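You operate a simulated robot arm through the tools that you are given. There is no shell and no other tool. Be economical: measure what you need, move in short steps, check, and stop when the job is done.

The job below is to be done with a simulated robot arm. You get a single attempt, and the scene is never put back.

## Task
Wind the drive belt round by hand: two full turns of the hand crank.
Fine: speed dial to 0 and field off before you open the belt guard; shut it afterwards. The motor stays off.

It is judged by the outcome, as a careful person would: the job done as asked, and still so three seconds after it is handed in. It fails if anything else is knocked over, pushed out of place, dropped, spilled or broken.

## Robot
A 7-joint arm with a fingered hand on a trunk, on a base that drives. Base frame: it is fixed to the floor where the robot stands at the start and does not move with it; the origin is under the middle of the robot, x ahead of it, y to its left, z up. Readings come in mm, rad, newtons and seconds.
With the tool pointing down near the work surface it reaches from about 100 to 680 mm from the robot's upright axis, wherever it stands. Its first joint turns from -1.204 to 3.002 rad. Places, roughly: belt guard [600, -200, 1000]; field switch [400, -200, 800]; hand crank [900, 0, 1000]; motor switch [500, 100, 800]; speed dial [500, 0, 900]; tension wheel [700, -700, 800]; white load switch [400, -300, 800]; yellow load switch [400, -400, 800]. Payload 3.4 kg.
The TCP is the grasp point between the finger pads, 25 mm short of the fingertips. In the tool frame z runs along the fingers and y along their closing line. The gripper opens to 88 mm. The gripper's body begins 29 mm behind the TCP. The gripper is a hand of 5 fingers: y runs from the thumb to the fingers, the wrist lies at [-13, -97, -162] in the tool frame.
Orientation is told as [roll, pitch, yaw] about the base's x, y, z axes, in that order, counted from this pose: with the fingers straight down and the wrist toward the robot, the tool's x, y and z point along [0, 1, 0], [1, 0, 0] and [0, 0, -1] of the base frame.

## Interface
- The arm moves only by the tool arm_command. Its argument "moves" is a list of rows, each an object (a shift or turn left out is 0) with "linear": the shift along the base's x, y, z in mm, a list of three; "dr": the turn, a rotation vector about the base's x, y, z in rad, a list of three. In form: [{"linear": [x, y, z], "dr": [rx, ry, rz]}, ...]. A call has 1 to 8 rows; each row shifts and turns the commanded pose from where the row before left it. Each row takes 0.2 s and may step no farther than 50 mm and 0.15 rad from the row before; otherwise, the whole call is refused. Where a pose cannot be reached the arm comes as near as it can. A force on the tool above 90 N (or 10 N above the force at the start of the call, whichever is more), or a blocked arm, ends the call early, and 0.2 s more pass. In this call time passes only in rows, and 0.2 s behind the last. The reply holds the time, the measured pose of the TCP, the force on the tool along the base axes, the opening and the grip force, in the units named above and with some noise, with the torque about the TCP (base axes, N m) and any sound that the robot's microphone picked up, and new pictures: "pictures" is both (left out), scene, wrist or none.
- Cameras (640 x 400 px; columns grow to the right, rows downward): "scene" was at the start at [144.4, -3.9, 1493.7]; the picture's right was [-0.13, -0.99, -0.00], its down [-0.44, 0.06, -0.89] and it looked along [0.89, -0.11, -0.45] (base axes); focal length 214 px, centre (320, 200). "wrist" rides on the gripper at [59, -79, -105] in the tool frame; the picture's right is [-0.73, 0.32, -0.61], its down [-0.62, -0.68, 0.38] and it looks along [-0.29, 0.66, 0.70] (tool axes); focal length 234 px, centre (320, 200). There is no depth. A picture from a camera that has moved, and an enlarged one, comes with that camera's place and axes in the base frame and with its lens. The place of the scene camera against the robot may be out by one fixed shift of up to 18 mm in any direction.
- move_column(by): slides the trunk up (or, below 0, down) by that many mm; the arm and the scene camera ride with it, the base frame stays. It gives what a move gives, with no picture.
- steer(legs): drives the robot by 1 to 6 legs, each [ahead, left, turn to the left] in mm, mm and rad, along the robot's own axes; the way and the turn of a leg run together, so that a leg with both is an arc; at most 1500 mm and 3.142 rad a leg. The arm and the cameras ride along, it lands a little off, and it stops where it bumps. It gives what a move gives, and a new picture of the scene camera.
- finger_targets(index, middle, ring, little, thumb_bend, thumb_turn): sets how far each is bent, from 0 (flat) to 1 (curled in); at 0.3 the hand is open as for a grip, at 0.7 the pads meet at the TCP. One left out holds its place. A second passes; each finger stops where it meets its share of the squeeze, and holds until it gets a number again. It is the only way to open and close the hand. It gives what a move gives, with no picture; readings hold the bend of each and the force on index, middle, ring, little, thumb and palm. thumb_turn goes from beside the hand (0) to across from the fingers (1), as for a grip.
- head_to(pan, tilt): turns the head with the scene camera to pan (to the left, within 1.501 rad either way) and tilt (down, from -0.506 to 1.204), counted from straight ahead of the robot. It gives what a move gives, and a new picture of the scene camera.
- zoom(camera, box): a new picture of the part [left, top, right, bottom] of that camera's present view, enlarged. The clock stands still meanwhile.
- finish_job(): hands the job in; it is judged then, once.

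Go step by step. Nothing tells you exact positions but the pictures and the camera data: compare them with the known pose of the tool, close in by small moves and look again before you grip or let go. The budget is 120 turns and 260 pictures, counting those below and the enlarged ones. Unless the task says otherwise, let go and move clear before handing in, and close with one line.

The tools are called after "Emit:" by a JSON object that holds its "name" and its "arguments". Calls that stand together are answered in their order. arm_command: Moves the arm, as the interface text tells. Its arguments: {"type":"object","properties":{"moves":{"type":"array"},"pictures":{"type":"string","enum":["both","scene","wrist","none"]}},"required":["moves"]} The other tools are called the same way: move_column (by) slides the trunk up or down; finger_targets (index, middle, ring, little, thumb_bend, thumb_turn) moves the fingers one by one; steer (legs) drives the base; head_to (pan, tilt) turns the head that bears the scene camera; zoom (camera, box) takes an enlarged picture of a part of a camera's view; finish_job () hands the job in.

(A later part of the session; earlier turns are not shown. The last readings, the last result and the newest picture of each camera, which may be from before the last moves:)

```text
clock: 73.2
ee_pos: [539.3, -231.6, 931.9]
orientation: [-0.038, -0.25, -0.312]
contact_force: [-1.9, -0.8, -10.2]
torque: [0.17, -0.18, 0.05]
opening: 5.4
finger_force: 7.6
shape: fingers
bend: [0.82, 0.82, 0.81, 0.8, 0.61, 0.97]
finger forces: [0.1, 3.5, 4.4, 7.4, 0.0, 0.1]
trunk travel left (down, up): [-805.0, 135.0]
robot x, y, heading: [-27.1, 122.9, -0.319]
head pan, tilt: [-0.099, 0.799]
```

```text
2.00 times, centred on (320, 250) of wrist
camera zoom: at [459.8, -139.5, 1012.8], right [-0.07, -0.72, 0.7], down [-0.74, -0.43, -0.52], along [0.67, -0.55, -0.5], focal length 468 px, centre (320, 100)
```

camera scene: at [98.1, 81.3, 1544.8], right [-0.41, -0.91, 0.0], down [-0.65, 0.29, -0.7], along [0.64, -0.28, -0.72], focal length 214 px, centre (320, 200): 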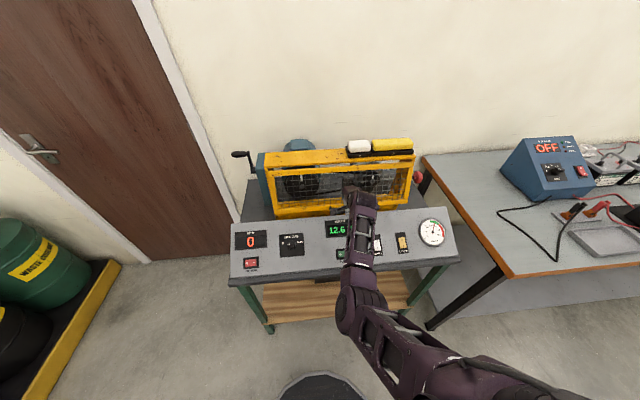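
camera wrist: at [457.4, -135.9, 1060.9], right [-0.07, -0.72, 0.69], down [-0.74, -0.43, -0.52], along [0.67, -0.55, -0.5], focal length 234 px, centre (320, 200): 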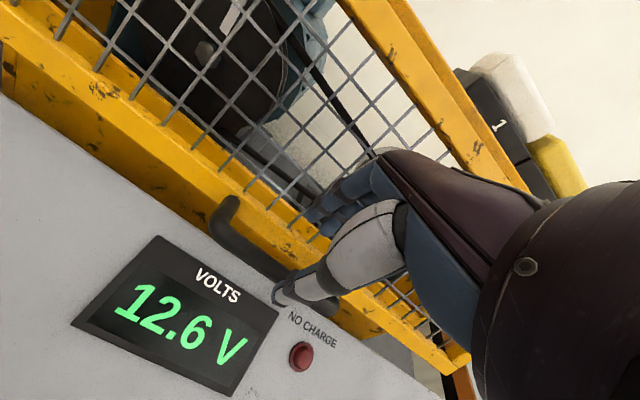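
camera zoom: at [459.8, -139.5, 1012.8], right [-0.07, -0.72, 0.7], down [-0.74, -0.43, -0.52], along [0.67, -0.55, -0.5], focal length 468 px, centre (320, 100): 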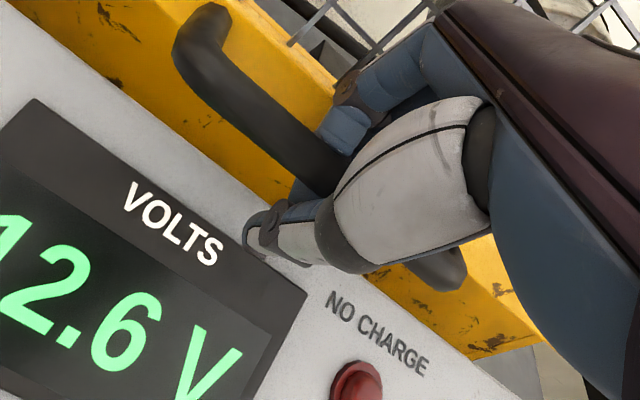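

Good hook: fingers under the bar. I follow the opening arc.

Emit:
{"name": "arm_command", "arguments": {"moves": [{"linear": [-11.1, 3.6, 7.5], "dr": [0.009, 0.029, 0]}, {"linear": [-11.1, 3.6, 7.5], "dr": [0.009, 0.029, 0]}, {"linear": [-8.9, 2.9, 8.4], "dr": [0.009, 0.029, 0]}, {"linear": [-8.9, 2.9, 8.4], "dr": [0.009, 0.029, 0]}], "pictures": "scene"}}

Emit:
{"name": "zoom", "arguments": {"camera": "wrist", "box": [0, 0, 640, 400]}}

```text
clock: 74.2
ee_pos: [500.1, -218.3, 966.3]
orientation: [-0.041, -0.132, -0.313]
contact_force: [3.1, -3.8, -5.7]
torque: [0.2, -0.07, 0.15]
opening: 5.4
finger_force: 4.8
shape: fingers
bend: [0.82, 0.82, 0.82, 0.8, 0.61, 0.97]
finger forces: [0.0, 0.0, 1.9, 6.9, 0.0, 0.0]
trunk travel left (down, up): [-805.0, 135.0]
robot x, y, heading: [-23.4, 119.7, -0.323]
head pan, tilt: [-0.099, 0.799]
camera scene: at [101.3, 79.6, 1544.4], right [-0.41, -0.91, 0.0], down [-0.66, 0.29, -0.7], along [0.64, -0.28, -0.72], focal length 214 px, centre (320, 200)
```

scene: 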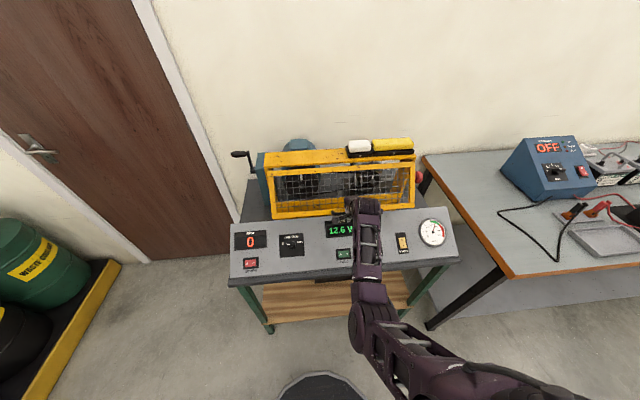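

```text
1.00 times, centred on (320, 200) of wrist (not enlarged: the box is as wide or as high as the picture)
camera zoom: at [430.4, -129.4, 1057.6], right [0.01, -0.74, 0.67], down [-0.79, -0.41, -0.44], along [0.61, -0.53, -0.59], focal length 234 px, centre (320, 200)
```

zoom: 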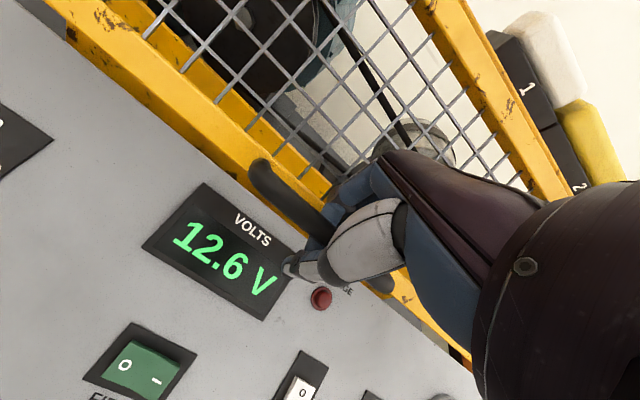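

The door follows well. I continue along the arc.

Emit:
{"name": "arm_command", "arguments": {"moves": [{"linear": [-7.7, 2.5, 9.7], "dr": [0.009, 0.029, 0]}, {"linear": [-7.7, 2.5, 9.7], "dr": [0.009, 0.029, 0]}, {"linear": [-6.2, 2, 10.8], "dr": [0.009, 0.029, 0]}, {"linear": [-6.2, 2, 10.8], "dr": [0.009, 0.029, 0]}], "pictures": "none"}}

Emit:
{"name": "zoom", "arguments": {"camera": "scene", "box": [220, 120, 460, 270]}}

Emit:
{"name": "zoom", "arguments": {"camera": "wrist", "box": [0, 0, 640, 400]}}

```text
clock: 75.2
ee_pos: [471.5, -215.8, 1008.0]
orientation: [-0.096, -0.004, -0.323]
contact_force: [14.7, 15.0, -5.0]
torque: [-0.1, 0.08, 0.26]
opening: 5.3
finger_force: 21.0
shape: fingers
bend: [0.82, 0.82, 0.82, 0.8, 0.61, 0.97]
finger forces: [0.0, 0.0, 0.1, 42.2, 0.0, 0.0]
trunk travel left (down, up): [-805.0, 135.0]
robot x, y, heading: [-23.5, 123.5, -0.316]
head pan, tilt: [-0.099, 0.799]
```

```text
2.67 times, centred on (340, 195) of scene
camera zoom: at [110.9, 99.4, 1544.2], right [-0.4, -0.91, 0.01], down [-0.66, 0.28, -0.7], along [0.63, -0.29, -0.72], focal length 572 px, centre (267, 213)
```

zoom: 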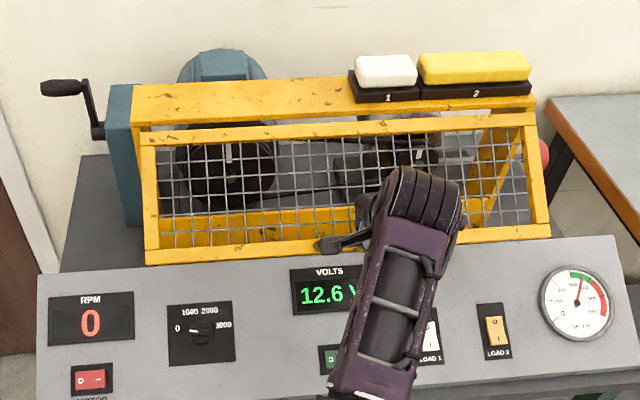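

```text
1.00 times, centred on (320, 200) of wrist (not enlarged: the box is as wide or as high as the picture)
camera zoom: at [416.3, -124.7, 1105.9], right [0.09, -0.73, 0.68], down [-0.85, -0.41, -0.32], along [0.51, -0.55, -0.66], focal length 234 px, centre (320, 200)
```

zoom: 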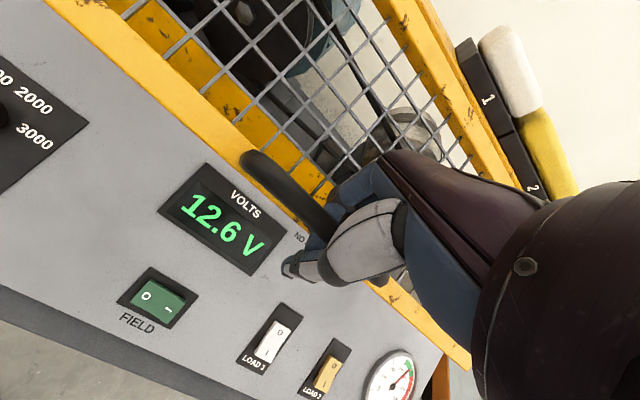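

The little finger is taking a side load as the arm nears its limit again. I'll use the trunk for the lift and the base for the pull-back instead of the arm.

Emit:
{"name": "steer", "arguments": {"legs": [[-10, 10, 0]]}}

Emit:
{"name": "move_column", "arguments": {"by": 30}}

Emit:
{"name": "zoom", "arguments": {"camera": "scene", "box": [220, 120, 460, 270]}}

```text
clock: 75.9
ee_pos: [466.0, -211.9, 1010.7]
orientation: [-0.083, -0.016, -0.328]
contact_force: [29.6, 12.5, 3.9]
torque: [-0.27, 0.31, 0.95]
opening: 5.4
finger_force: 26.5
shape: fingers
bend: [0.82, 0.82, 0.82, 0.8, 0.61, 0.97]
finger forces: [0.0, 0.0, 0.0, 53.4, 0.0, 0.0]
trunk travel left (down, up): [-805.0, 135.0]
robot x, y, heading: [-32.1, 132.8, -0.316]
head pan, tilt: [-0.099, 0.799]
camera scene: at [101.9, 99.8, 1544.1], right [-0.41, -0.91, 0.01], down [-0.66, 0.29, -0.69], along [0.63, -0.29, -0.72], focal length 214 px, centre (320, 200)
```

scene: 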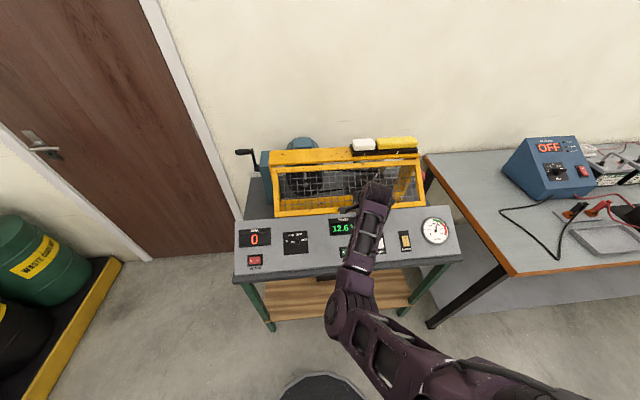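

```text
clock: 76.7
ee_pos: [462.5, -212.7, 1042.1]
orientation: [-0.088, -0.02, -0.33]
contact_force: [8.1, 19.8, -3.8]
torque: [-0.1, 0.01, -0.03]
opening: 5.4
finger_force: 20.8
shape: fingers
bend: [0.82, 0.82, 0.83, 0.8, 0.61, 0.97]
finger forces: [0.1, 0.1, 0.0, 40.4, 0.0, 0.0]
trunk travel left (down, up): [-835.0, 105.0]
robot x, y, heading: [-30.6, 135.7, -0.321]
head pan, tilt: [-0.099, 0.799]
```

```text
2.67 times, centred on (340, 195) of scene
camera zoom: at [96.9, 100.4, 1574.6], right [-0.41, -0.91, 0.0], down [-0.66, 0.29, -0.7], along [0.64, -0.29, -0.72], focal length 572 px, centre (267, 213)
```

zoom: 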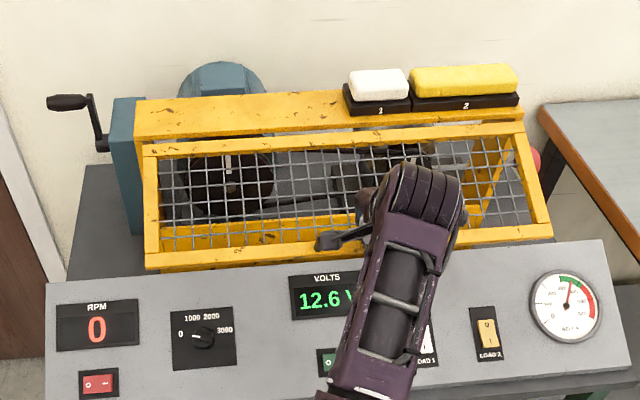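

The door rises with the trunk. I continue: trunk up, small pull-back.

Emit:
{"name": "move_column", "arguments": {"by": 30}}

Emit:
{"name": "steer", "arguments": {"legs": [[-6, 4, 0]]}}

Emit:
{"name": "move_column", "arguments": {"by": 30}}

Emit:
{"name": "zoom", "arguments": {"camera": "scene", "box": [220, 120, 460, 270]}}

```text
clock: 77.4
ee_pos: [460.9, -214.3, 1073.1]
orientation: [-0.086, -0.022, -0.329]
contact_force: [4.2, 19.6, -4.4]
torque: [-0.1, -0.01, -0.12]
opening: 5.3
finger_force: 21.2
shape: fingers
bend: [0.82, 0.82, 0.83, 0.81, 0.61, 0.97]
finger forces: [0.0, 0.0, 0.1, 42.7, 0.1, 0.0]
trunk travel left (down, up): [-865.0, 75.0]
robot x, y, heading: [-29.1, 132.3, -0.319]
head pan, tilt: [-0.099, 0.799]
```

```text
clock: 78.2
ee_pos: [457.5, -210.2, 1069.8]
orientation: [-0.085, -0.021, -0.332]
contact_force: [12.0, 8.1, 0.2]
torque: [-0.07, 0.14, 0.26]
opening: 5.3
finger_force: 14.3
shape: fingers
bend: [0.82, 0.82, 0.83, 0.8, 0.61, 0.97]
finger forces: [0.0, 0.0, 0.0, 27.4, 0.0, 0.0]
trunk travel left (down, up): [-865.0, 75.0]
robot x, y, heading: [-34.3, 141.8, -0.318]
head pan, tilt: [-0.099, 0.799]
camera scene: at [92.7, 103.0, 1604.4], right [-0.41, -0.91, 0.0], down [-0.66, 0.29, -0.7], along [0.63, -0.29, -0.72], focal length 214 px, centre (320, 200)
```

scene: 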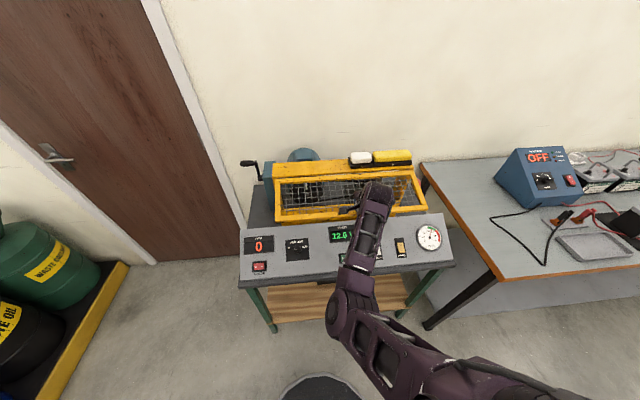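

```text
clock: 78.9
ee_pos: [460.0, -210.6, 1100.1]
orientation: [-0.086, -0.02, -0.33]
contact_force: [11.6, 9.4, -7.0]
torque: [0.14, 0.02, 0.22]
opening: 5.6
finger_force: 15.0
shape: fingers
bend: [0.82, 0.82, 0.83, 0.8, 0.61, 0.97]
finger forces: [0.0, 0.0, 0.0, 30.1, 0.1, 0.1]
trunk travel left (down, up): [-895.0, 45.0]
robot x, y, heading: [-35.2, 142.4, -0.32]
head pan, tilt: [-0.099, 0.799]
```

```text
2.67 times, centred on (340, 195) of scene
camera zoom: at [94.5, 102.5, 1634.4], right [-0.41, -0.91, 0.0], down [-0.66, 0.29, -0.7], along [0.63, -0.28, -0.72], focal length 572 px, centre (267, 213)
```

zoom: 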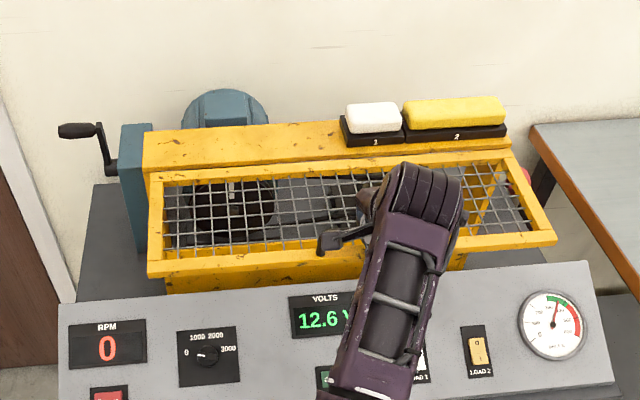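

The door is almost horizontal. One more lift, then I'll release.

Emit:
{"name": "move_column", "arguments": {"by": 30}}

Emit:
{"name": "finger_targets", "arguments": {"index": 0.5, "middle": 0.5, "ring": 0.5, "little": 0.5, "thumb_bend": 0.3}}

Emit:
{"name": "zoom", "arguments": {"camera": "scene", "box": [220, 120, 460, 270]}}

Emit:
{"name": "zoom", "arguments": {"camera": "wrist", "box": [0, 0, 640, 400]}}

```text
clock: 79.7
ee_pos: [463.1, -211.2, 1128.4]
orientation: [-0.087, -0.018, -0.328]
contact_force: [20.9, 8.3, -12.3]
torque: [0.33, 0.14, 0.6]
opening: 5.3
finger_force: 22.1
shape: fingers
bend: [0.82, 0.82, 0.82, 0.8, 0.61, 0.97]
finger forces: [0.0, 0.0, 0.0, 43.9, 0.1, 0.1]
trunk travel left (down, up): [-925.0, 15.0]
robot x, y, heading: [-35.1, 141.1, -0.319]
head pan, tilt: [-0.099, 0.799]
```

```text
clock: 80.7
ee_pos: [454.6, -213.5, 1132.6]
orientation: [-0.084, -0.021, -0.332]
contact_force: [-0.1, 0.6, -0.7]
torque: [0.03, 0.0, 0.02]
opening: 62.9
finger_force: 0.1
shape: fingers
bend: [0.5, 0.5, 0.5, 0.5, 0.3, 0.97]
finger forces: [0.0, 0.1, 0.1, 0.1, 0.0, 0.1]
trunk travel left (down, up): [-925.0, 15.0]
robot x, y, heading: [-37.2, 138.9, -0.32]
head pan, tilt: [-0.099, 0.799]
```

```text
2.67 times, centred on (340, 195) of scene
camera zoom: at [88.1, 98.7, 1664.6], right [-0.41, -0.91, 0.0], down [-0.65, 0.29, -0.7], along [0.64, -0.28, -0.72], focal length 572 px, centre (267, 213)
```

zoom: 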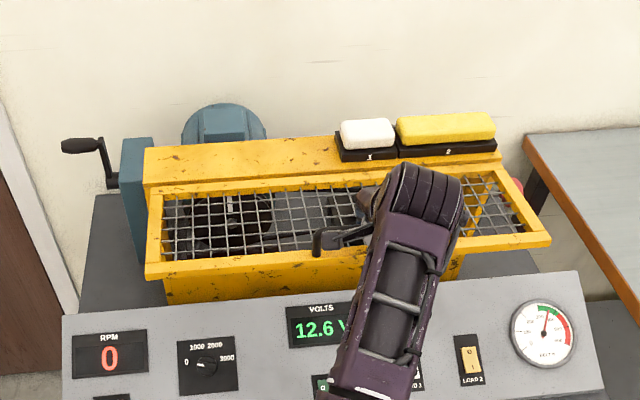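

```text
1.00 times, centred on (320, 200) of wrist (not enlarged: the box is as wide or as high as the picture)
camera zoom: at [397.9, -123.7, 1230.5], right [0.07, -0.74, 0.67], down [-0.85, -0.4, -0.34], along [0.52, -0.55, -0.65], focal length 234 px, centre (320, 200)
```

zoom: 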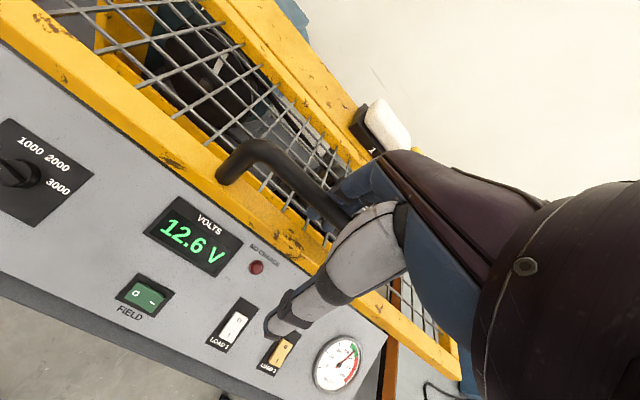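

The door stays up, about horizontal. I lift the hand straight up off the bar and back away.

Emit:
{"name": "arm_command", "arguments": {"moves": [{"linear": [0, 0, 30]}, {"linear": [0, 0, 40]}, {"linear": [0, 0, 40]}, {"linear": [-30, 10, 20]}], "pictures": "wrist"}}

Emit:
{"name": "zoom", "arguments": {"camera": "scene", "box": [220, 120, 460, 270]}}

```text
clock: 81.7
ee_pos: [487.7, -244.3, 1207.9]
orientation: [-0.096, -0.02, -0.342]
contact_force: [-0.3, 0.1, -0.5]
torque: [0.01, 0.05, -0.02]
opening: 62.8
finger_force: 0.1
shape: fingers
bend: [0.5, 0.5, 0.5, 0.5, 0.3, 0.98]
finger forces: [0.1, 0.0, 0.0, 0.1, 0.0, 0.1]
out of reach, approached as far as the arm can: row 1, 2, 3, 4
trunk travel left (down, up): [-925.0, 15.0]
robot x, y, heading: [-34.8, 138.2, -0.318]
head pan, tilt: [-0.099, 0.799]
camera wrist: at [432.9, -151.7, 1305.3], right [0.07, -0.73, 0.68], down [-0.86, -0.39, -0.34], along [0.51, -0.56, -0.65], focal length 234 px, centre (320, 200)
```

wrist: 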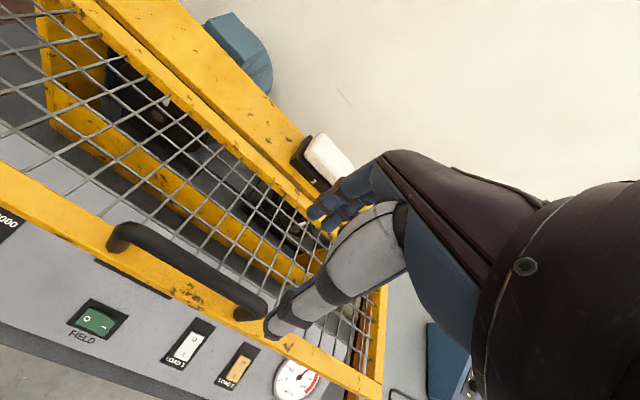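

```text
2.67 times, centred on (340, 195) of scene
camera zoom: at [88.1, 99.2, 1664.7], right [-0.41, -0.91, 0.0], down [-0.65, 0.29, -0.7], along [0.64, -0.28, -0.72], focal length 572 px, centre (267, 213)
```

zoom: 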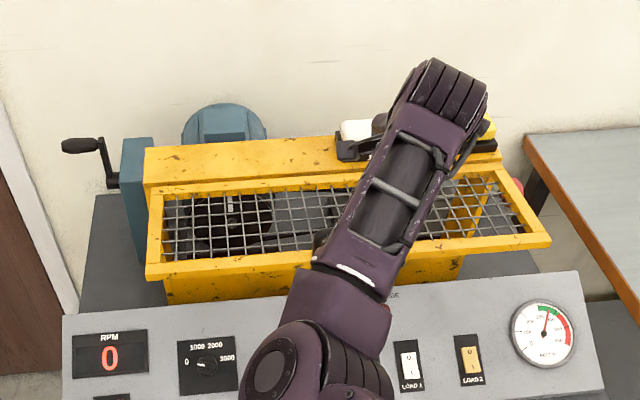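

The door rests open at horizontal. Now the crank: I back away, go round to the left front corner of the bench (open floor there), so that the crank is ahead of the right arm.

Emit:
{"name": "steer", "arguments": {"legs": [[-260, 0, 0], [0, 530, 0]]}}

Emit:
{"name": "head_to", "arguments": {"pan": -0.35, "tilt": 0.6}}

```text
clock: 86.2
ee_pos: [408.8, 337.1, 1206.1]
orientation: [-0.095, -0.021, -0.348]
contact_force: [-0.5, 0.2, 1.1]
torque: [0.0, 0.04, -0.02]
opening: 62.8
finger_force: 0.0
shape: fingers
bend: [0.5, 0.5, 0.5, 0.5, 0.3, 0.98]
finger forces: [0.0, 0.0, 0.0, 0.0, 0.0, 0.0]
trunk travel left (down, up): [-925.0, 15.0]
robot x, y, heading: [-112.7, 723.4, -0.319]
head pan, tilt: [-0.099, 0.799]
camera scene: at [10.2, 682.1, 1664.6], right [-0.41, -0.91, 0.0], down [-0.65, 0.29, -0.7], along [0.64, -0.29, -0.72], focal length 214 px, centre (320, 200)
```

scene: 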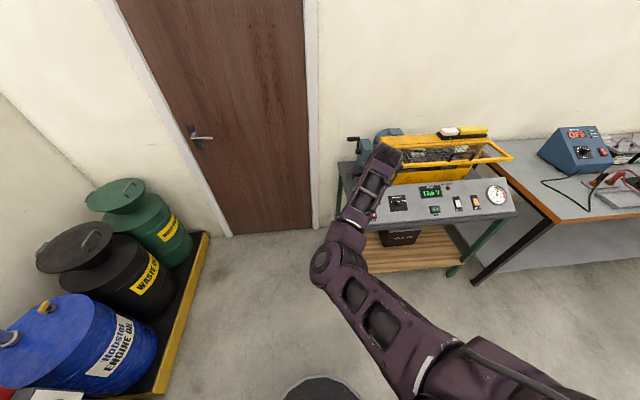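

```text
clock: 87.0
ee_pos: [407.6, 337.0, 1206.6]
orientation: [-0.096, -0.024, -0.35]
contact_force: [0.1, 0.5, 0.2]
torque: [-0.03, 0.02, 0.03]
opening: 63.0
finger_force: 0.2
shape: fingers
bend: [0.5, 0.5, 0.5, 0.5, 0.3, 0.98]
finger forces: [0.1, 0.0, 0.0, 0.2, 0.1, 0.0]
trunk travel left (down, up): [-925.0, 15.0]
robot x, y, heading: [-111.3, 721.4, -0.317]
head pan, tilt: [-0.351, 0.6]
camera scene: at [6.1, 661.4, 1681.4], right [-0.62, -0.78, 0.0], down [-0.44, 0.35, -0.82], along [0.64, -0.51, -0.57], focal length 214 px, centre (320, 200)
```

scene: 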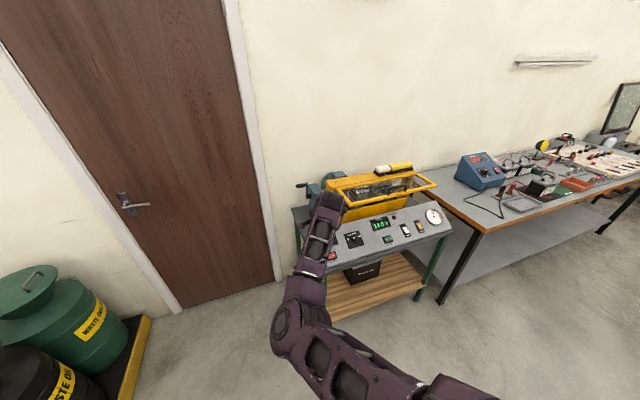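

Emit:
{"name": "steer", "arguments": {"legs": [[460, 0, 0]]}}

Emit:
{"name": "zoom", "arguments": {"camera": "scene", "box": [240, 100, 480, 250]}}

Emit:
{"name": "zoom", "arguments": {"camera": "wrist", "box": [0, 0, 640, 400]}}

```text
clock: 89.7
ee_pos: [844.1, 188.8, 1207.9]
orientation: [-0.096, -0.022, -0.353]
contact_force: [-0.6, 0.5, -0.5]
torque: [-0.01, 0.01, 0.03]
opening: 62.9
finger_force: 0.1
shape: fingers
bend: [0.5, 0.5, 0.5, 0.5, 0.3, 0.98]
finger forces: [0.0, 0.0, 0.1, 0.0, 0.1, 0.0]
trunk travel left (down, up): [-925.0, 15.0]
robot x, y, heading: [324.0, 576.8, -0.323]
head pan, tilt: [-0.351, 0.6]
camera scene: at [441.7, 514.6, 1681.6], right [-0.62, -0.78, 0.0], down [-0.44, 0.35, -0.83], along [0.64, -0.52, -0.56], focal length 214 px, centre (320, 200)
```

scene: 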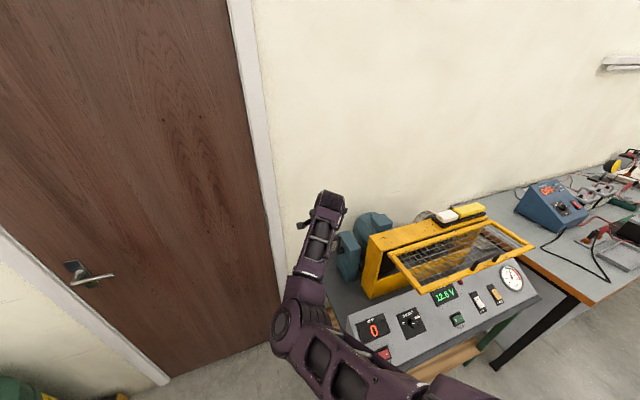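

```text
2.67 times, centred on (360, 175) of scene
camera zoom: at [441.7, 514.6, 1681.6], right [-0.62, -0.78, 0.0], down [-0.44, 0.35, -0.83], along [0.64, -0.52, -0.56], focal length 572 px, centre (213, 267)
```

zoom: 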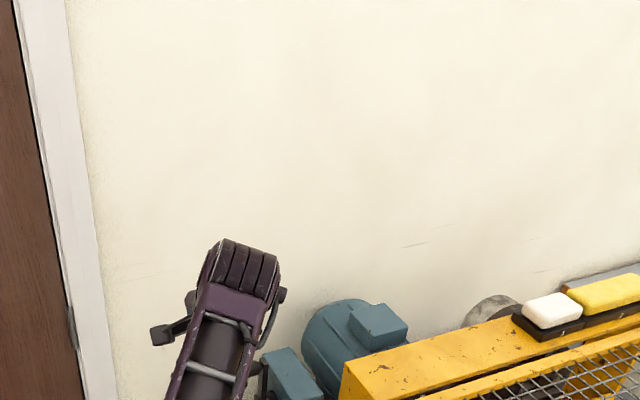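

```text
1.00 times, centred on (320, 200) of wrist (not enlarged: the box is as wide or as high as the picture)
camera zoom: at [789.6, 282.7, 1305.3], right [0.06, -0.73, 0.68], down [-0.86, -0.39, -0.34], along [0.51, -0.56, -0.65], focal length 234 px, centre (320, 200)
```

zoom: 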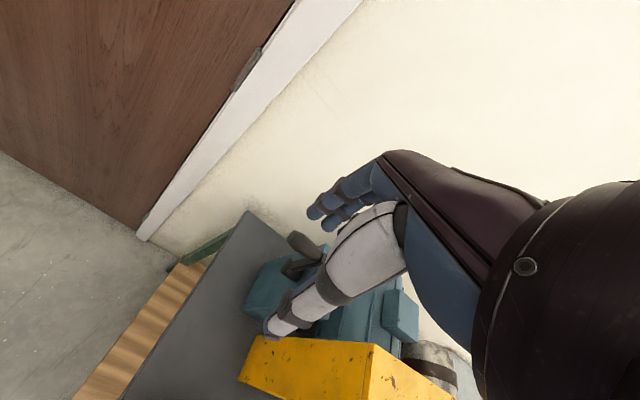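

Crank handle matches my estimate: its axis at bench coordinates A≈842, z≈1037, from L≈313 to 372 (tip [915, 95, 1038]). I draw the hand back, then drive a bit further ahead and left, clear of the bench.

Emit:
{"name": "arm_command", "arguments": {"moves": [{"linear": [-36, 5, 0], "dr": [0.08, 0, 0.03]}, {"linear": [-36, 5, 0]}, {"linear": [-36, 5, 0]}, {"linear": [-30, 0, 0]}], "pictures": "none"}}

```text
clock: 90.7
ee_pos: [774.5, 143.0, 1151.0]
orientation: [-0.027, 0.004, -0.33]
contact_force: [1.1, -0.6, -0.6]
torque: [0.02, 0.0, 0.02]
opening: 62.9
finger_force: 0.0
shape: fingers
bend: [0.5, 0.5, 0.5, 0.5, 0.3, 0.98]
finger forces: [0.1, 0.0, 0.0, 0.0, 0.0, 0.0]
out of reach, approached as far as the arm can: row 1, 2, 3, 4
trunk travel left (down, up): [-925.0, 15.0]
robot x, y, heading: [321.5, 576.2, -0.319]
head pan, tilt: [-0.351, 0.6]
```

Emit:
{"name": "steer", "arguments": {"legs": [[0, 45, 0]]}}

Emit:
{"name": "move_column", "arguments": {"by": -110}}

Emit:
{"name": "arm_command", "arguments": {"moves": [{"linear": [-10, 5, -30]}, {"linear": [-10, 5, -30]}]}}

```text
clock: 91.6
ee_pos: [787.3, 181.0, 1151.5]
orientation: [-0.022, 0.002, -0.333]
contact_force: [-0.2, -0.2, 0.2]
torque: [0.04, -0.03, -0.01]
opening: 63.1
finger_force: 0.0
shape: fingers
bend: [0.5, 0.5, 0.5, 0.5, 0.3, 0.98]
finger forces: [0.0, 0.0, 0.0, 0.0, 0.0, 0.1]
trunk travel left (down, up): [-925.0, 15.0]
robot x, y, heading: [339.7, 621.6, -0.329]
head pan, tilt: [-0.351, 0.6]
camera scene: at [454.9, 549.9, 1681.3], right [-0.63, -0.78, 0.0], down [-0.44, 0.36, -0.82], along [0.64, -0.51, -0.57], focal length 214 px, centre (320, 200)
```

scene: 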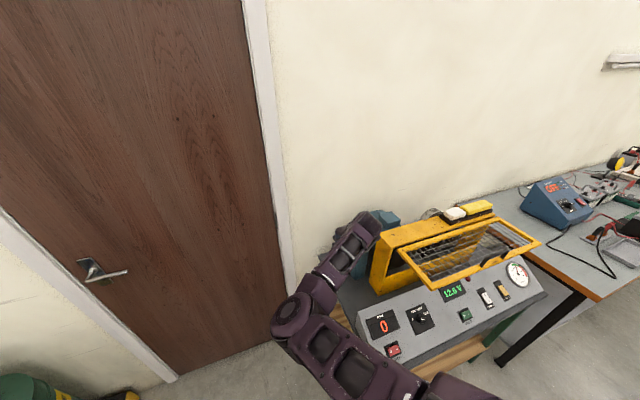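

```text
clock: 93.0
ee_pos: [788.3, 186.0, 1042.6]
orientation: [-0.026, 0.002, -0.334]
contact_force: [0.0, 0.4, -0.3]
torque: [-0.01, 0.01, 0.02]
opening: 63.0
finger_force: 0.2
shape: fingers
bend: [0.5, 0.5, 0.5, 0.5, 0.3, 0.98]
finger forces: [0.1, 0.1, 0.0, 0.0, 0.0, 0.0]
trunk travel left (down, up): [-815.0, 125.0]
robot x, y, heading: [335.6, 619.7, -0.329]
head pan, tilt: [-0.351, 0.6]
```

```text
clock: 93.7
ee_pos: [768.6, 191.4, 986.9]
orientation: [-0.031, -0.007, -0.34]
contact_force: [0.0, 0.2, -0.1]
torque: [-0.02, 0.0, 0.01]
opening: 62.8
finger_force: 0.2
shape: fingers
bend: [0.5, 0.5, 0.5, 0.5, 0.3, 0.98]
finger forces: [0.0, 0.0, 0.0, 0.0, 0.1, 0.0]
trunk travel left (down, up): [-815.0, 125.0]
robot x, y, heading: [337.3, 622.5, -0.326]
head pan, tilt: [-0.351, 0.6]
camera scene: at [456.2, 556.1, 1571.6], right [-0.63, -0.78, 0.0], down [-0.44, 0.35, -0.83], along [0.64, -0.52, -0.56], focal length 214 px, centre (320, 200)
camera wrist: at [712.0, 276.0, 1090.4], right [0.06, -0.77, 0.63], down [-0.85, -0.37, -0.37], along [0.52, -0.51, -0.68], focal length 234 px, centre (320, 200)
```

scene: 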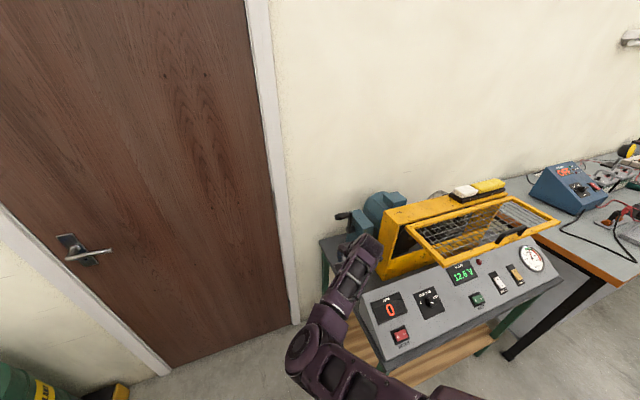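
wrist: 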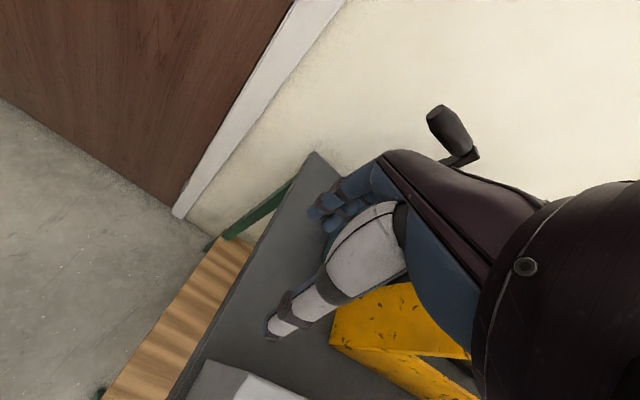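

Arm tracks well here. I raise the hand and move it left, then drive ahead 190 mm.

Emit:
{"name": "arm_command", "arguments": {"moves": [{"linear": [-10, 20, 40]}, {"linear": [-20, 20, 45]}, {"linear": [-30, 10, 40]}], "pictures": "none"}}

Emit:
{"name": "steer", "arguments": {"legs": [[190, 0, 0]]}}

Emit:
{"name": "zoom", "arguments": {"camera": "wrist", "box": [0, 0, 640, 400]}}

```text
refused: row 2 steps farther than a row can; nothing moved
```

```text
clock: 95.2
ee_pos: [948.0, 131.9, 983.8]
orientation: [-0.035, 0.002, -0.337]
contact_force: [0.3, 0.0, -0.4]
torque: [0.02, 0.02, -0.02]
opening: 62.8
finger_force: 0.1
shape: fingers
bend: [0.5, 0.5, 0.5, 0.5, 0.3, 0.98]
finger forces: [0.0, 0.0, 0.0, 0.1, 0.0, 0.0]
trunk travel left (down, up): [-815.0, 125.0]
robot x, y, heading: [517.1, 556.8, -0.327]
head pan, tilt: [-0.351, 0.6]
camera scene: at [638.3, 495.7, 1571.5], right [-0.62, -0.78, 0.0], down [-0.44, 0.35, -0.82], along [0.65, -0.51, -0.57], focal length 214 px, centre (320, 200)
```

scene: 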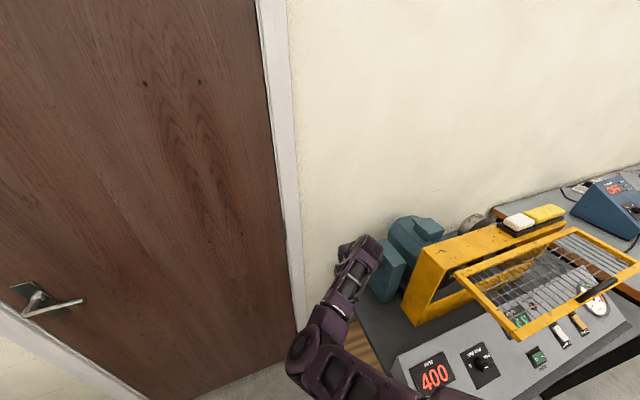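

```text
1.00 times, centred on (320, 200) of wrist (not enlarged: the box is as wide or as high as the picture)
camera zoom: at [892.4, 216.1, 1087.1], right [0.07, -0.77, 0.63], down [-0.85, -0.38, -0.36], along [0.51, -0.51, -0.69], focal length 234 px, centre (320, 200)
```

zoom: 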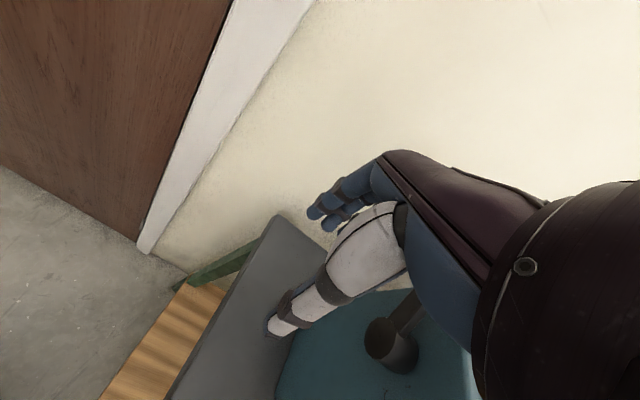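

The lift was refused yet the drive went on, and the hand brushed the crank — RPM flickered. I'll check the crank's present position and the readings before moving.

Emit:
{"name": "zoom", "arguments": {"camera": "scene", "box": [320, 200, 480, 300]}}

Emit:
{"name": "zoom", "arguments": {"camera": "wrist", "box": [260, 250, 500, 400]}}

Emit:
{"name": "zoom", "arguments": {"camera": "scene", "box": [400, 290, 560, 390]}}

```text
4.00 times, centred on (400, 250) of scene
camera zoom: at [638.3, 495.7, 1571.5], right [-0.62, -0.78, 0.0], down [-0.44, 0.35, -0.82], along [0.65, -0.51, -0.57], focal length 858 px, centre (0, 0)
```

zoom: 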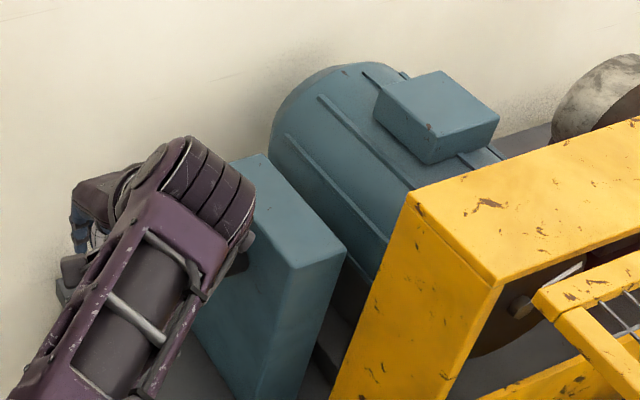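

```text
2.67 times, centred on (380, 325) of wrist
camera zoom: at [892.4, 216.1, 1087.1], right [0.07, -0.77, 0.63], down [-0.85, -0.38, -0.36], along [0.51, -0.51, -0.69], focal length 624 px, centre (160, -133)
```

zoom: 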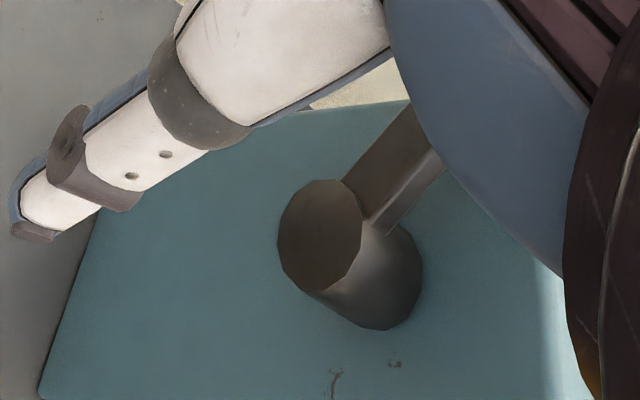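

```text
4.00 times, centred on (480, 340) of scene
camera zoom: at [638.3, 495.7, 1571.5], right [-0.62, -0.78, 0.0], down [-0.44, 0.35, -0.82], along [0.65, -0.51, -0.57], focal length 858 px, centre (-320, -360)
```

zoom: 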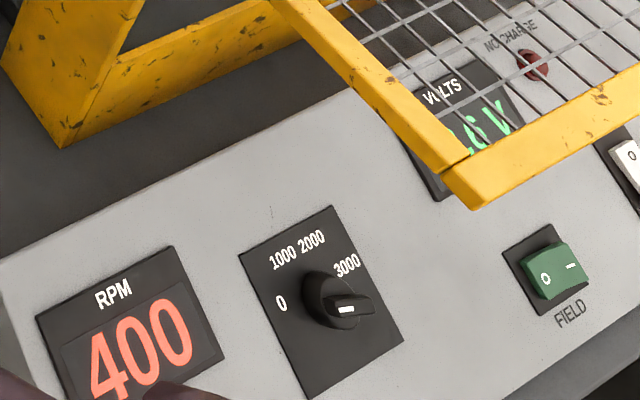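

Emit:
{"name": "head_to", "arguments": {"pan": -0.6, "tilt": 0.75}}

Emit:
{"name": "zoom", "arguments": {"camera": "wrist", "box": [200, 200, 520, 400]}}

Emit:
{"name": "zoom", "arguments": {"camera": "scene", "box": [200, 160, 440, 310]}}

```text
clock: 96.0
ee_pos: [947.2, 130.1, 984.5]
orientation: [-0.039, 0.001, -0.337]
contact_force: [0.3, -0.8, 0.0]
torque: [0.02, -0.02, 0.0]
opening: 63.0
finger_force: 0.0
shape: fingers
bend: [0.5, 0.5, 0.5, 0.5, 0.3, 0.98]
finger forces: [0.0, 0.1, 0.1, 0.0, 0.0, 0.0]
trunk travel left (down, up): [-815.0, 125.0]
robot x, y, heading: [517.4, 561.8, -0.324]
head pan, tilt: [-0.6, 0.75]
camera scene: at [619.1, 484.8, 1558.6], right [-0.8, -0.6, 0.0], down [-0.41, 0.54, -0.73], along [0.44, -0.58, -0.68], focal length 214 px, centre (320, 200)
```

scene: 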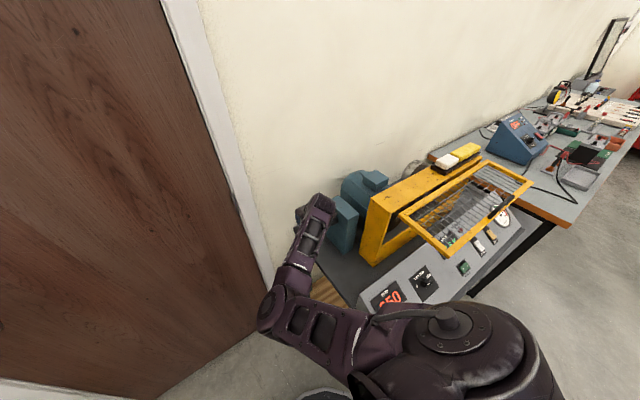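

```text
2.00 times, centred on (360, 300) of wrist
camera zoom: at [892.0, 215.0, 1087.4], right [0.07, -0.77, 0.63], down [-0.85, -0.37, -0.36], along [0.51, -0.52, -0.69], focal length 468 px, centre (240, 0)
```

zoom: 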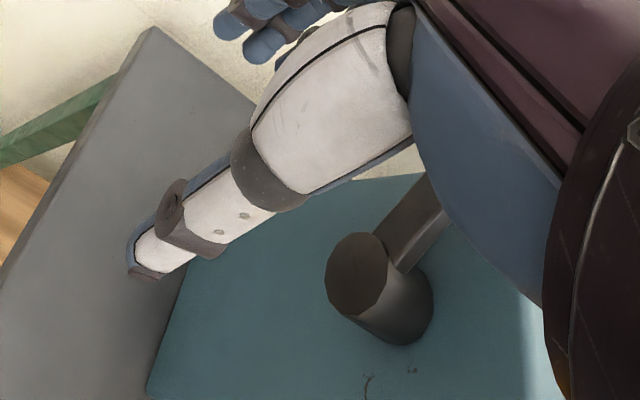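

```text
2.67 times, centred on (320, 235) of scene
camera zoom: at [619.1, 484.8, 1558.6], right [-0.8, -0.6, 0.0], down [-0.41, 0.54, -0.73], along [0.44, -0.58, -0.68], focal length 572 px, centre (320, 107)
```

zoom: 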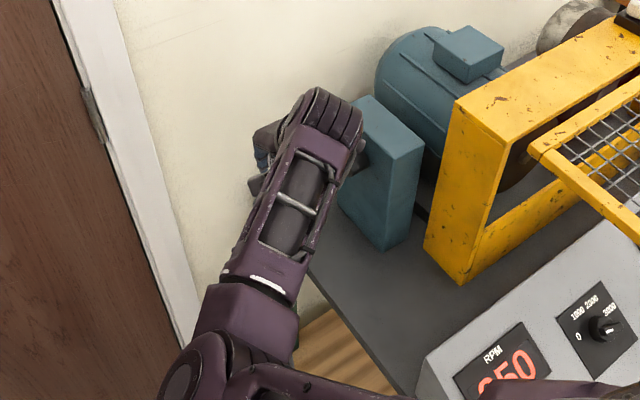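

RPM is decaying back to 0 — just from the nudge, the crank is now still. The crank arm has turned about 40° (handle toward the wall, near A 892, z 1015). I move the hand left, then up, clear of it.

Emit:
{"name": "arm_command", "arguments": {"moves": [{"linear": [6, 25, 0]}, {"linear": [-5, 10, 40]}, {"linear": [-10, 0, 45]}, {"linear": [-10, 0, 45]}]}}

```text
clock: 97.0
ee_pos: [980.3, 125.8, 1061.7]
orientation: [-0.04, 0.001, -0.342]
contact_force: [0.2, 0.2, -0.5]
torque: [-0.01, -0.01, -0.03]
opening: 62.6
finger_force: 0.1
shape: fingers
bend: [0.5, 0.5, 0.5, 0.5, 0.3, 0.98]
finger forces: [0.0, 0.0, 0.0, 0.0, 0.0, 0.0]
out of reach, approached as far as the arm can: row 2, 3, 4
trunk travel left (down, up): [-815.0, 125.0]
robot x, y, heading: [518.9, 558.4, -0.323]
head pan, tilt: [-0.6, 0.75]
camera scene: at [619.4, 485.3, 1558.6], right [-0.8, -0.6, 0.0], down [-0.41, 0.54, -0.73], along [0.44, -0.58, -0.68], focal length 214 px, centre (320, 200)
camera wrist: at [925.1, 211.7, 1164.4], right [0.07, -0.77, 0.63], down [-0.86, -0.37, -0.36], along [0.51, -0.52, -0.68], focal length 234 px, centre (320, 200)
```

scene: 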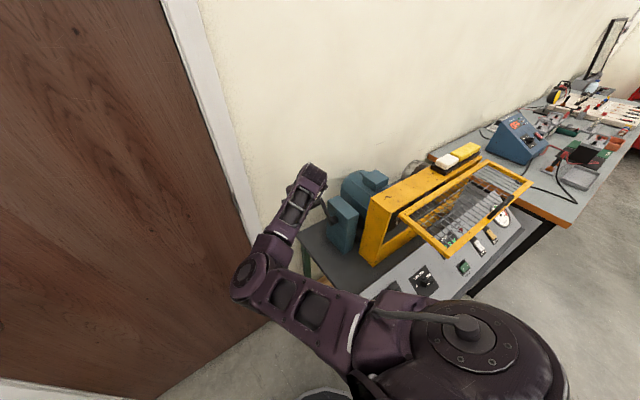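
wrist: 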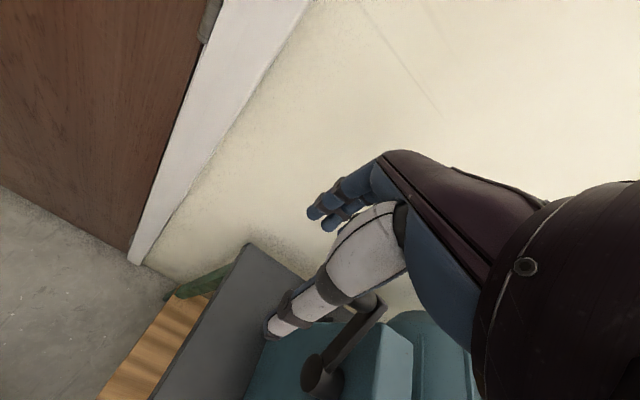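

The robot is a little too close for raising the hand. I shift left, then back 90 mm.

Emit:
{"name": "steer", "arguments": {"legs": [[0, 40, 0], [-90, 0, 0]]}}

Emit:
{"name": "arm_command", "arguments": {"moves": [{"linear": [0, 0, 10]}]}}

```text
clock: 98.6
ee_pos: [910.1, 192.9, 1062.3]
orientation: [-0.04, 0.002, -0.339]
contact_force: [0.5, -0.2, 0.6]
torque: [-0.04, -0.01, 0.03]
opening: 63.1
finger_force: 0.1
shape: fingers
bend: [0.5, 0.5, 0.5, 0.5, 0.3, 0.98]
finger forces: [0.0, 0.0, 0.0, 0.0, 0.1, 0.0]
trunk travel left (down, up): [-815.0, 125.0]
robot x, y, heading: [446.1, 625.4, -0.32]
head pan, tilt: [-0.6, 0.75]
camera scene: at [547.8, 552.0, 1558.6], right [-0.8, -0.6, 0.0], down [-0.41, 0.54, -0.73], along [0.44, -0.58, -0.68], focal length 214 px, centre (320, 200)
```

scene: 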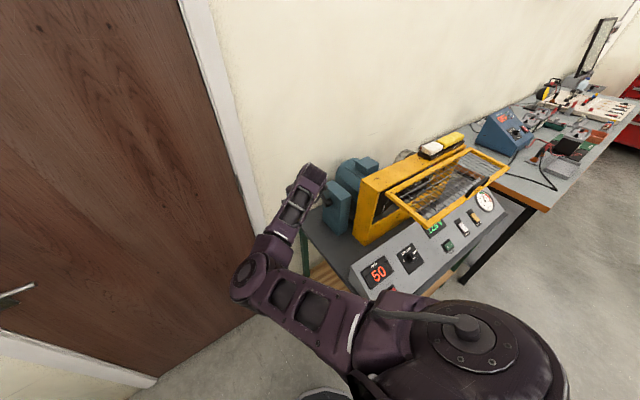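

```text
clock: 99.0
ee_pos: [912.3, 188.6, 1069.0]
orientation: [-0.041, 0.001, -0.341]
contact_force: [-0.3, -0.2, -0.2]
torque: [0.0, 0.02, -0.02]
opening: 63.1
finger_force: 0.1
shape: fingers
bend: [0.5, 0.5, 0.5, 0.5, 0.3, 0.98]
finger forces: [0.1, 0.0, 0.0, 0.0, 0.1, 0.0]
out of reach, approached as far as the arm can: row 1
trunk travel left (down, up): [-815.0, 125.0]
robot x, y, heading: [444.0, 622.3, -0.32]
head pan, tilt: [-0.6, 0.75]
camera scene: at [549.2, 550.4, 1558.4], right [-0.8, -0.6, 0.0], down [-0.41, 0.54, -0.73], along [0.44, -0.58, -0.68], focal length 214 px, centre (320, 200)
camera wrist: at [856.8, 275.3, 1172.5], right [0.07, -0.77, 0.63], down [-0.86, -0.37, -0.36], along [0.51, -0.52, -0.69], focal length 234 px, centre (320, 200)
```

scene: 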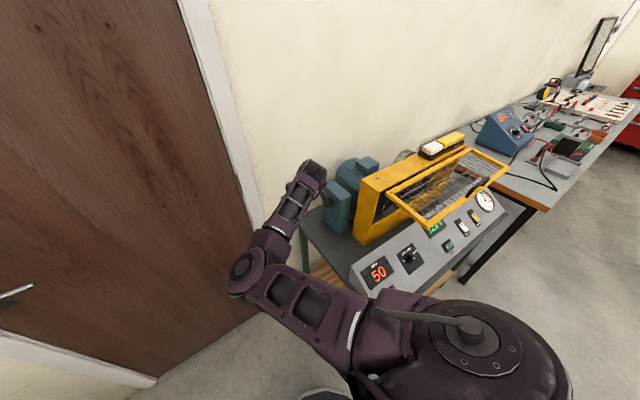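
wrist: 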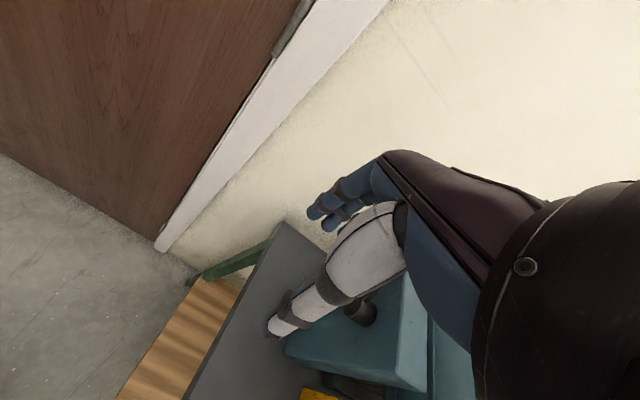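

RPM is settling to 0. I raise the trunk 60 mm so the hand passes above the crank, then drive slightly closer to it.

Emit:
{"name": "move_column", "arguments": {"by": 70}}

Emit:
{"name": "steer", "arguments": {"legs": [[0, -65, 0], [50, 0, 0]]}}

Emit:
{"name": "zoom", "arguments": {"camera": "wrist", "box": [160, 150, 480, 350]}}

```text
clock: 100.0
ee_pos: [911.3, 188.8, 1139.7]
orientation: [-0.039, 0.0, -0.34]
contact_force: [-0.5, 0.4, 0.6]
torque: [0.0, 0.01, 0.01]
opening: 62.6
finger_force: 0.1
shape: fingers
bend: [0.5, 0.5, 0.5, 0.5, 0.3, 0.98]
finger forces: [0.0, 0.0, 0.1, 0.0, 0.0, 0.0]
trunk travel left (down, up): [-885.0, 55.0]
robot x, y, heading: [446.0, 624.5, -0.323]
head pan, tilt: [-0.6, 0.75]
```

```text
clock: 101.6
ee_pos: [934.4, 114.3, 1142.2]
orientation: [-0.042, -0.003, -0.34]
contact_force: [-0.9, -0.3, 0.7]
torque: [0.0, 0.0, 0.0]
opening: 62.8
finger_force: 0.1
shape: fingers
bend: [0.5, 0.5, 0.5, 0.5, 0.3, 0.98]
finger forces: [0.1, 0.0, 0.0, 0.1, 0.0, 0.0]
trunk travel left (down, up): [-885.0, 55.0]
robot x, y, heading: [475.1, 541.9, -0.32]
head pan, tilt: [-0.6, 0.75]
camera scene: at [570.1, 477.1, 1629.1], right [-0.8, -0.6, 0.0], down [-0.41, 0.54, -0.73], along [0.44, -0.58, -0.68], focal length 214 px, centre (320, 200)
```

scene: 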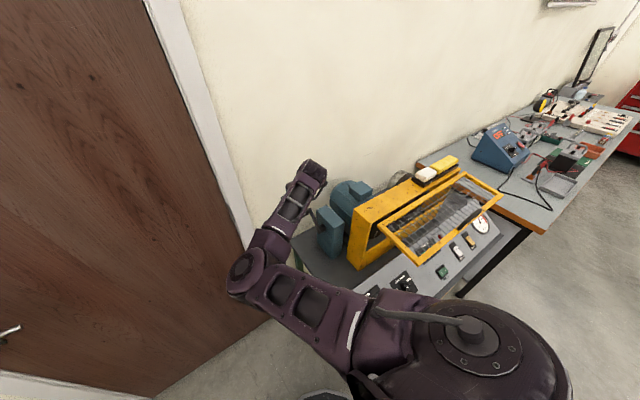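

```text
2.00 times, centred on (320, 250) of wrist
camera zoom: at [878.9, 200.9, 1245.1], right [0.07, -0.77, 0.64], down [-0.85, -0.37, -0.36], along [0.51, -0.52, -0.68], focal length 468 px, centre (320, 100)
```

zoom: 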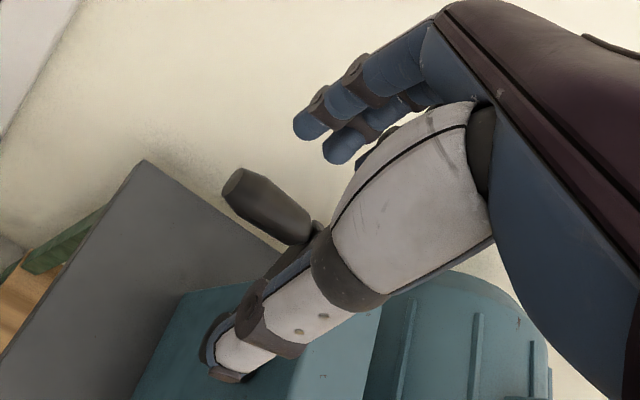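

The handle is clearly visible: axis now at about A 911, z 991, L 305–366 (crank turned ~65° from the top). I'll grip it from the left side, so the hand stays clear of the crank arm: I roll the hand about the bench's forward axis.

Emit:
{"name": "arm_command", "arguments": {"moves": [{"linear": [8, 20, 0], "dr": [-0.136, 0.044, 0]}, {"linear": [8, 20, 0], "dr": [-0.136, 0.044, 0]}, {"linear": [5, 10, 0], "dr": [-0.136, 0.044, 0]}, {"linear": [0, 0, 0], "dr": [-0.136, 0.044, 0]}, {"linear": [0, 0, 0], "dr": [-0.136, 0.044, 0]}, {"linear": [0, 0, 0], "dr": [-0.136, 0.044, 0]}, {"linear": [0, 0, 0], "dr": [-0.136, 0.044, 0]}]}}

```text
clock: 103.4
ee_pos: [954.3, 135.1, 1159.0]
orientation: [-1.082, -0.056, -0.36]
contact_force: [-0.9, -0.8, -0.5]
torque: [-0.05, 0.04, 0.02]
opening: 62.9
finger_force: 0.1
shape: fingers
bend: [0.5, 0.5, 0.5, 0.5, 0.3, 0.98]
finger forces: [0.0, 0.1, 0.1, 0.0, 0.1, 0.0]
trunk travel left (down, up): [-885.0, 55.0]
robot x, y, heading: [473.3, 548.2, -0.323]
head pan, tilt: [-0.6, 0.75]
stopped in row 7: the arm was blocked; the commanded pose is now the measured one
camera scene: at [574.2, 473.3, 1628.6], right [-0.8, -0.6, 0.0], down [-0.41, 0.54, -0.73], along [0.44, -0.58, -0.68], focal length 214 px, centre (320, 200)
camera wrist: at [921.8, 275.3, 1152.1], right [0.32, 0.09, 0.94], down [-0.88, -0.34, 0.33], along [0.35, -0.93, -0.03], focal length 234 px, centre (320, 200)
```

scene: 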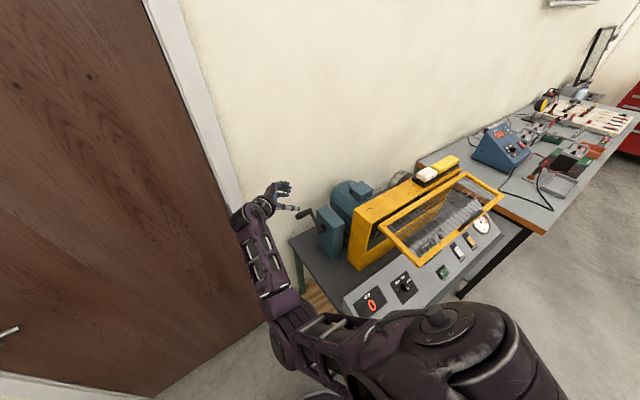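
wrist: 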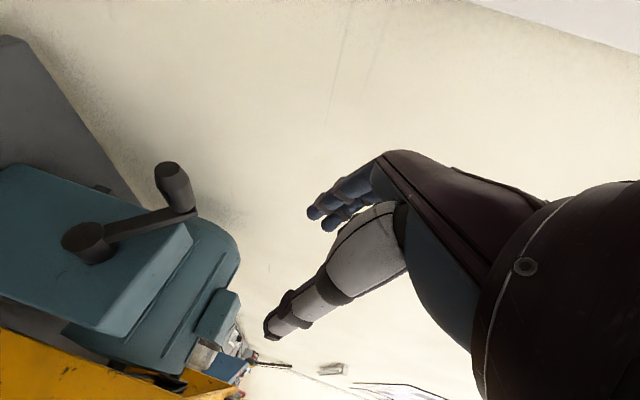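

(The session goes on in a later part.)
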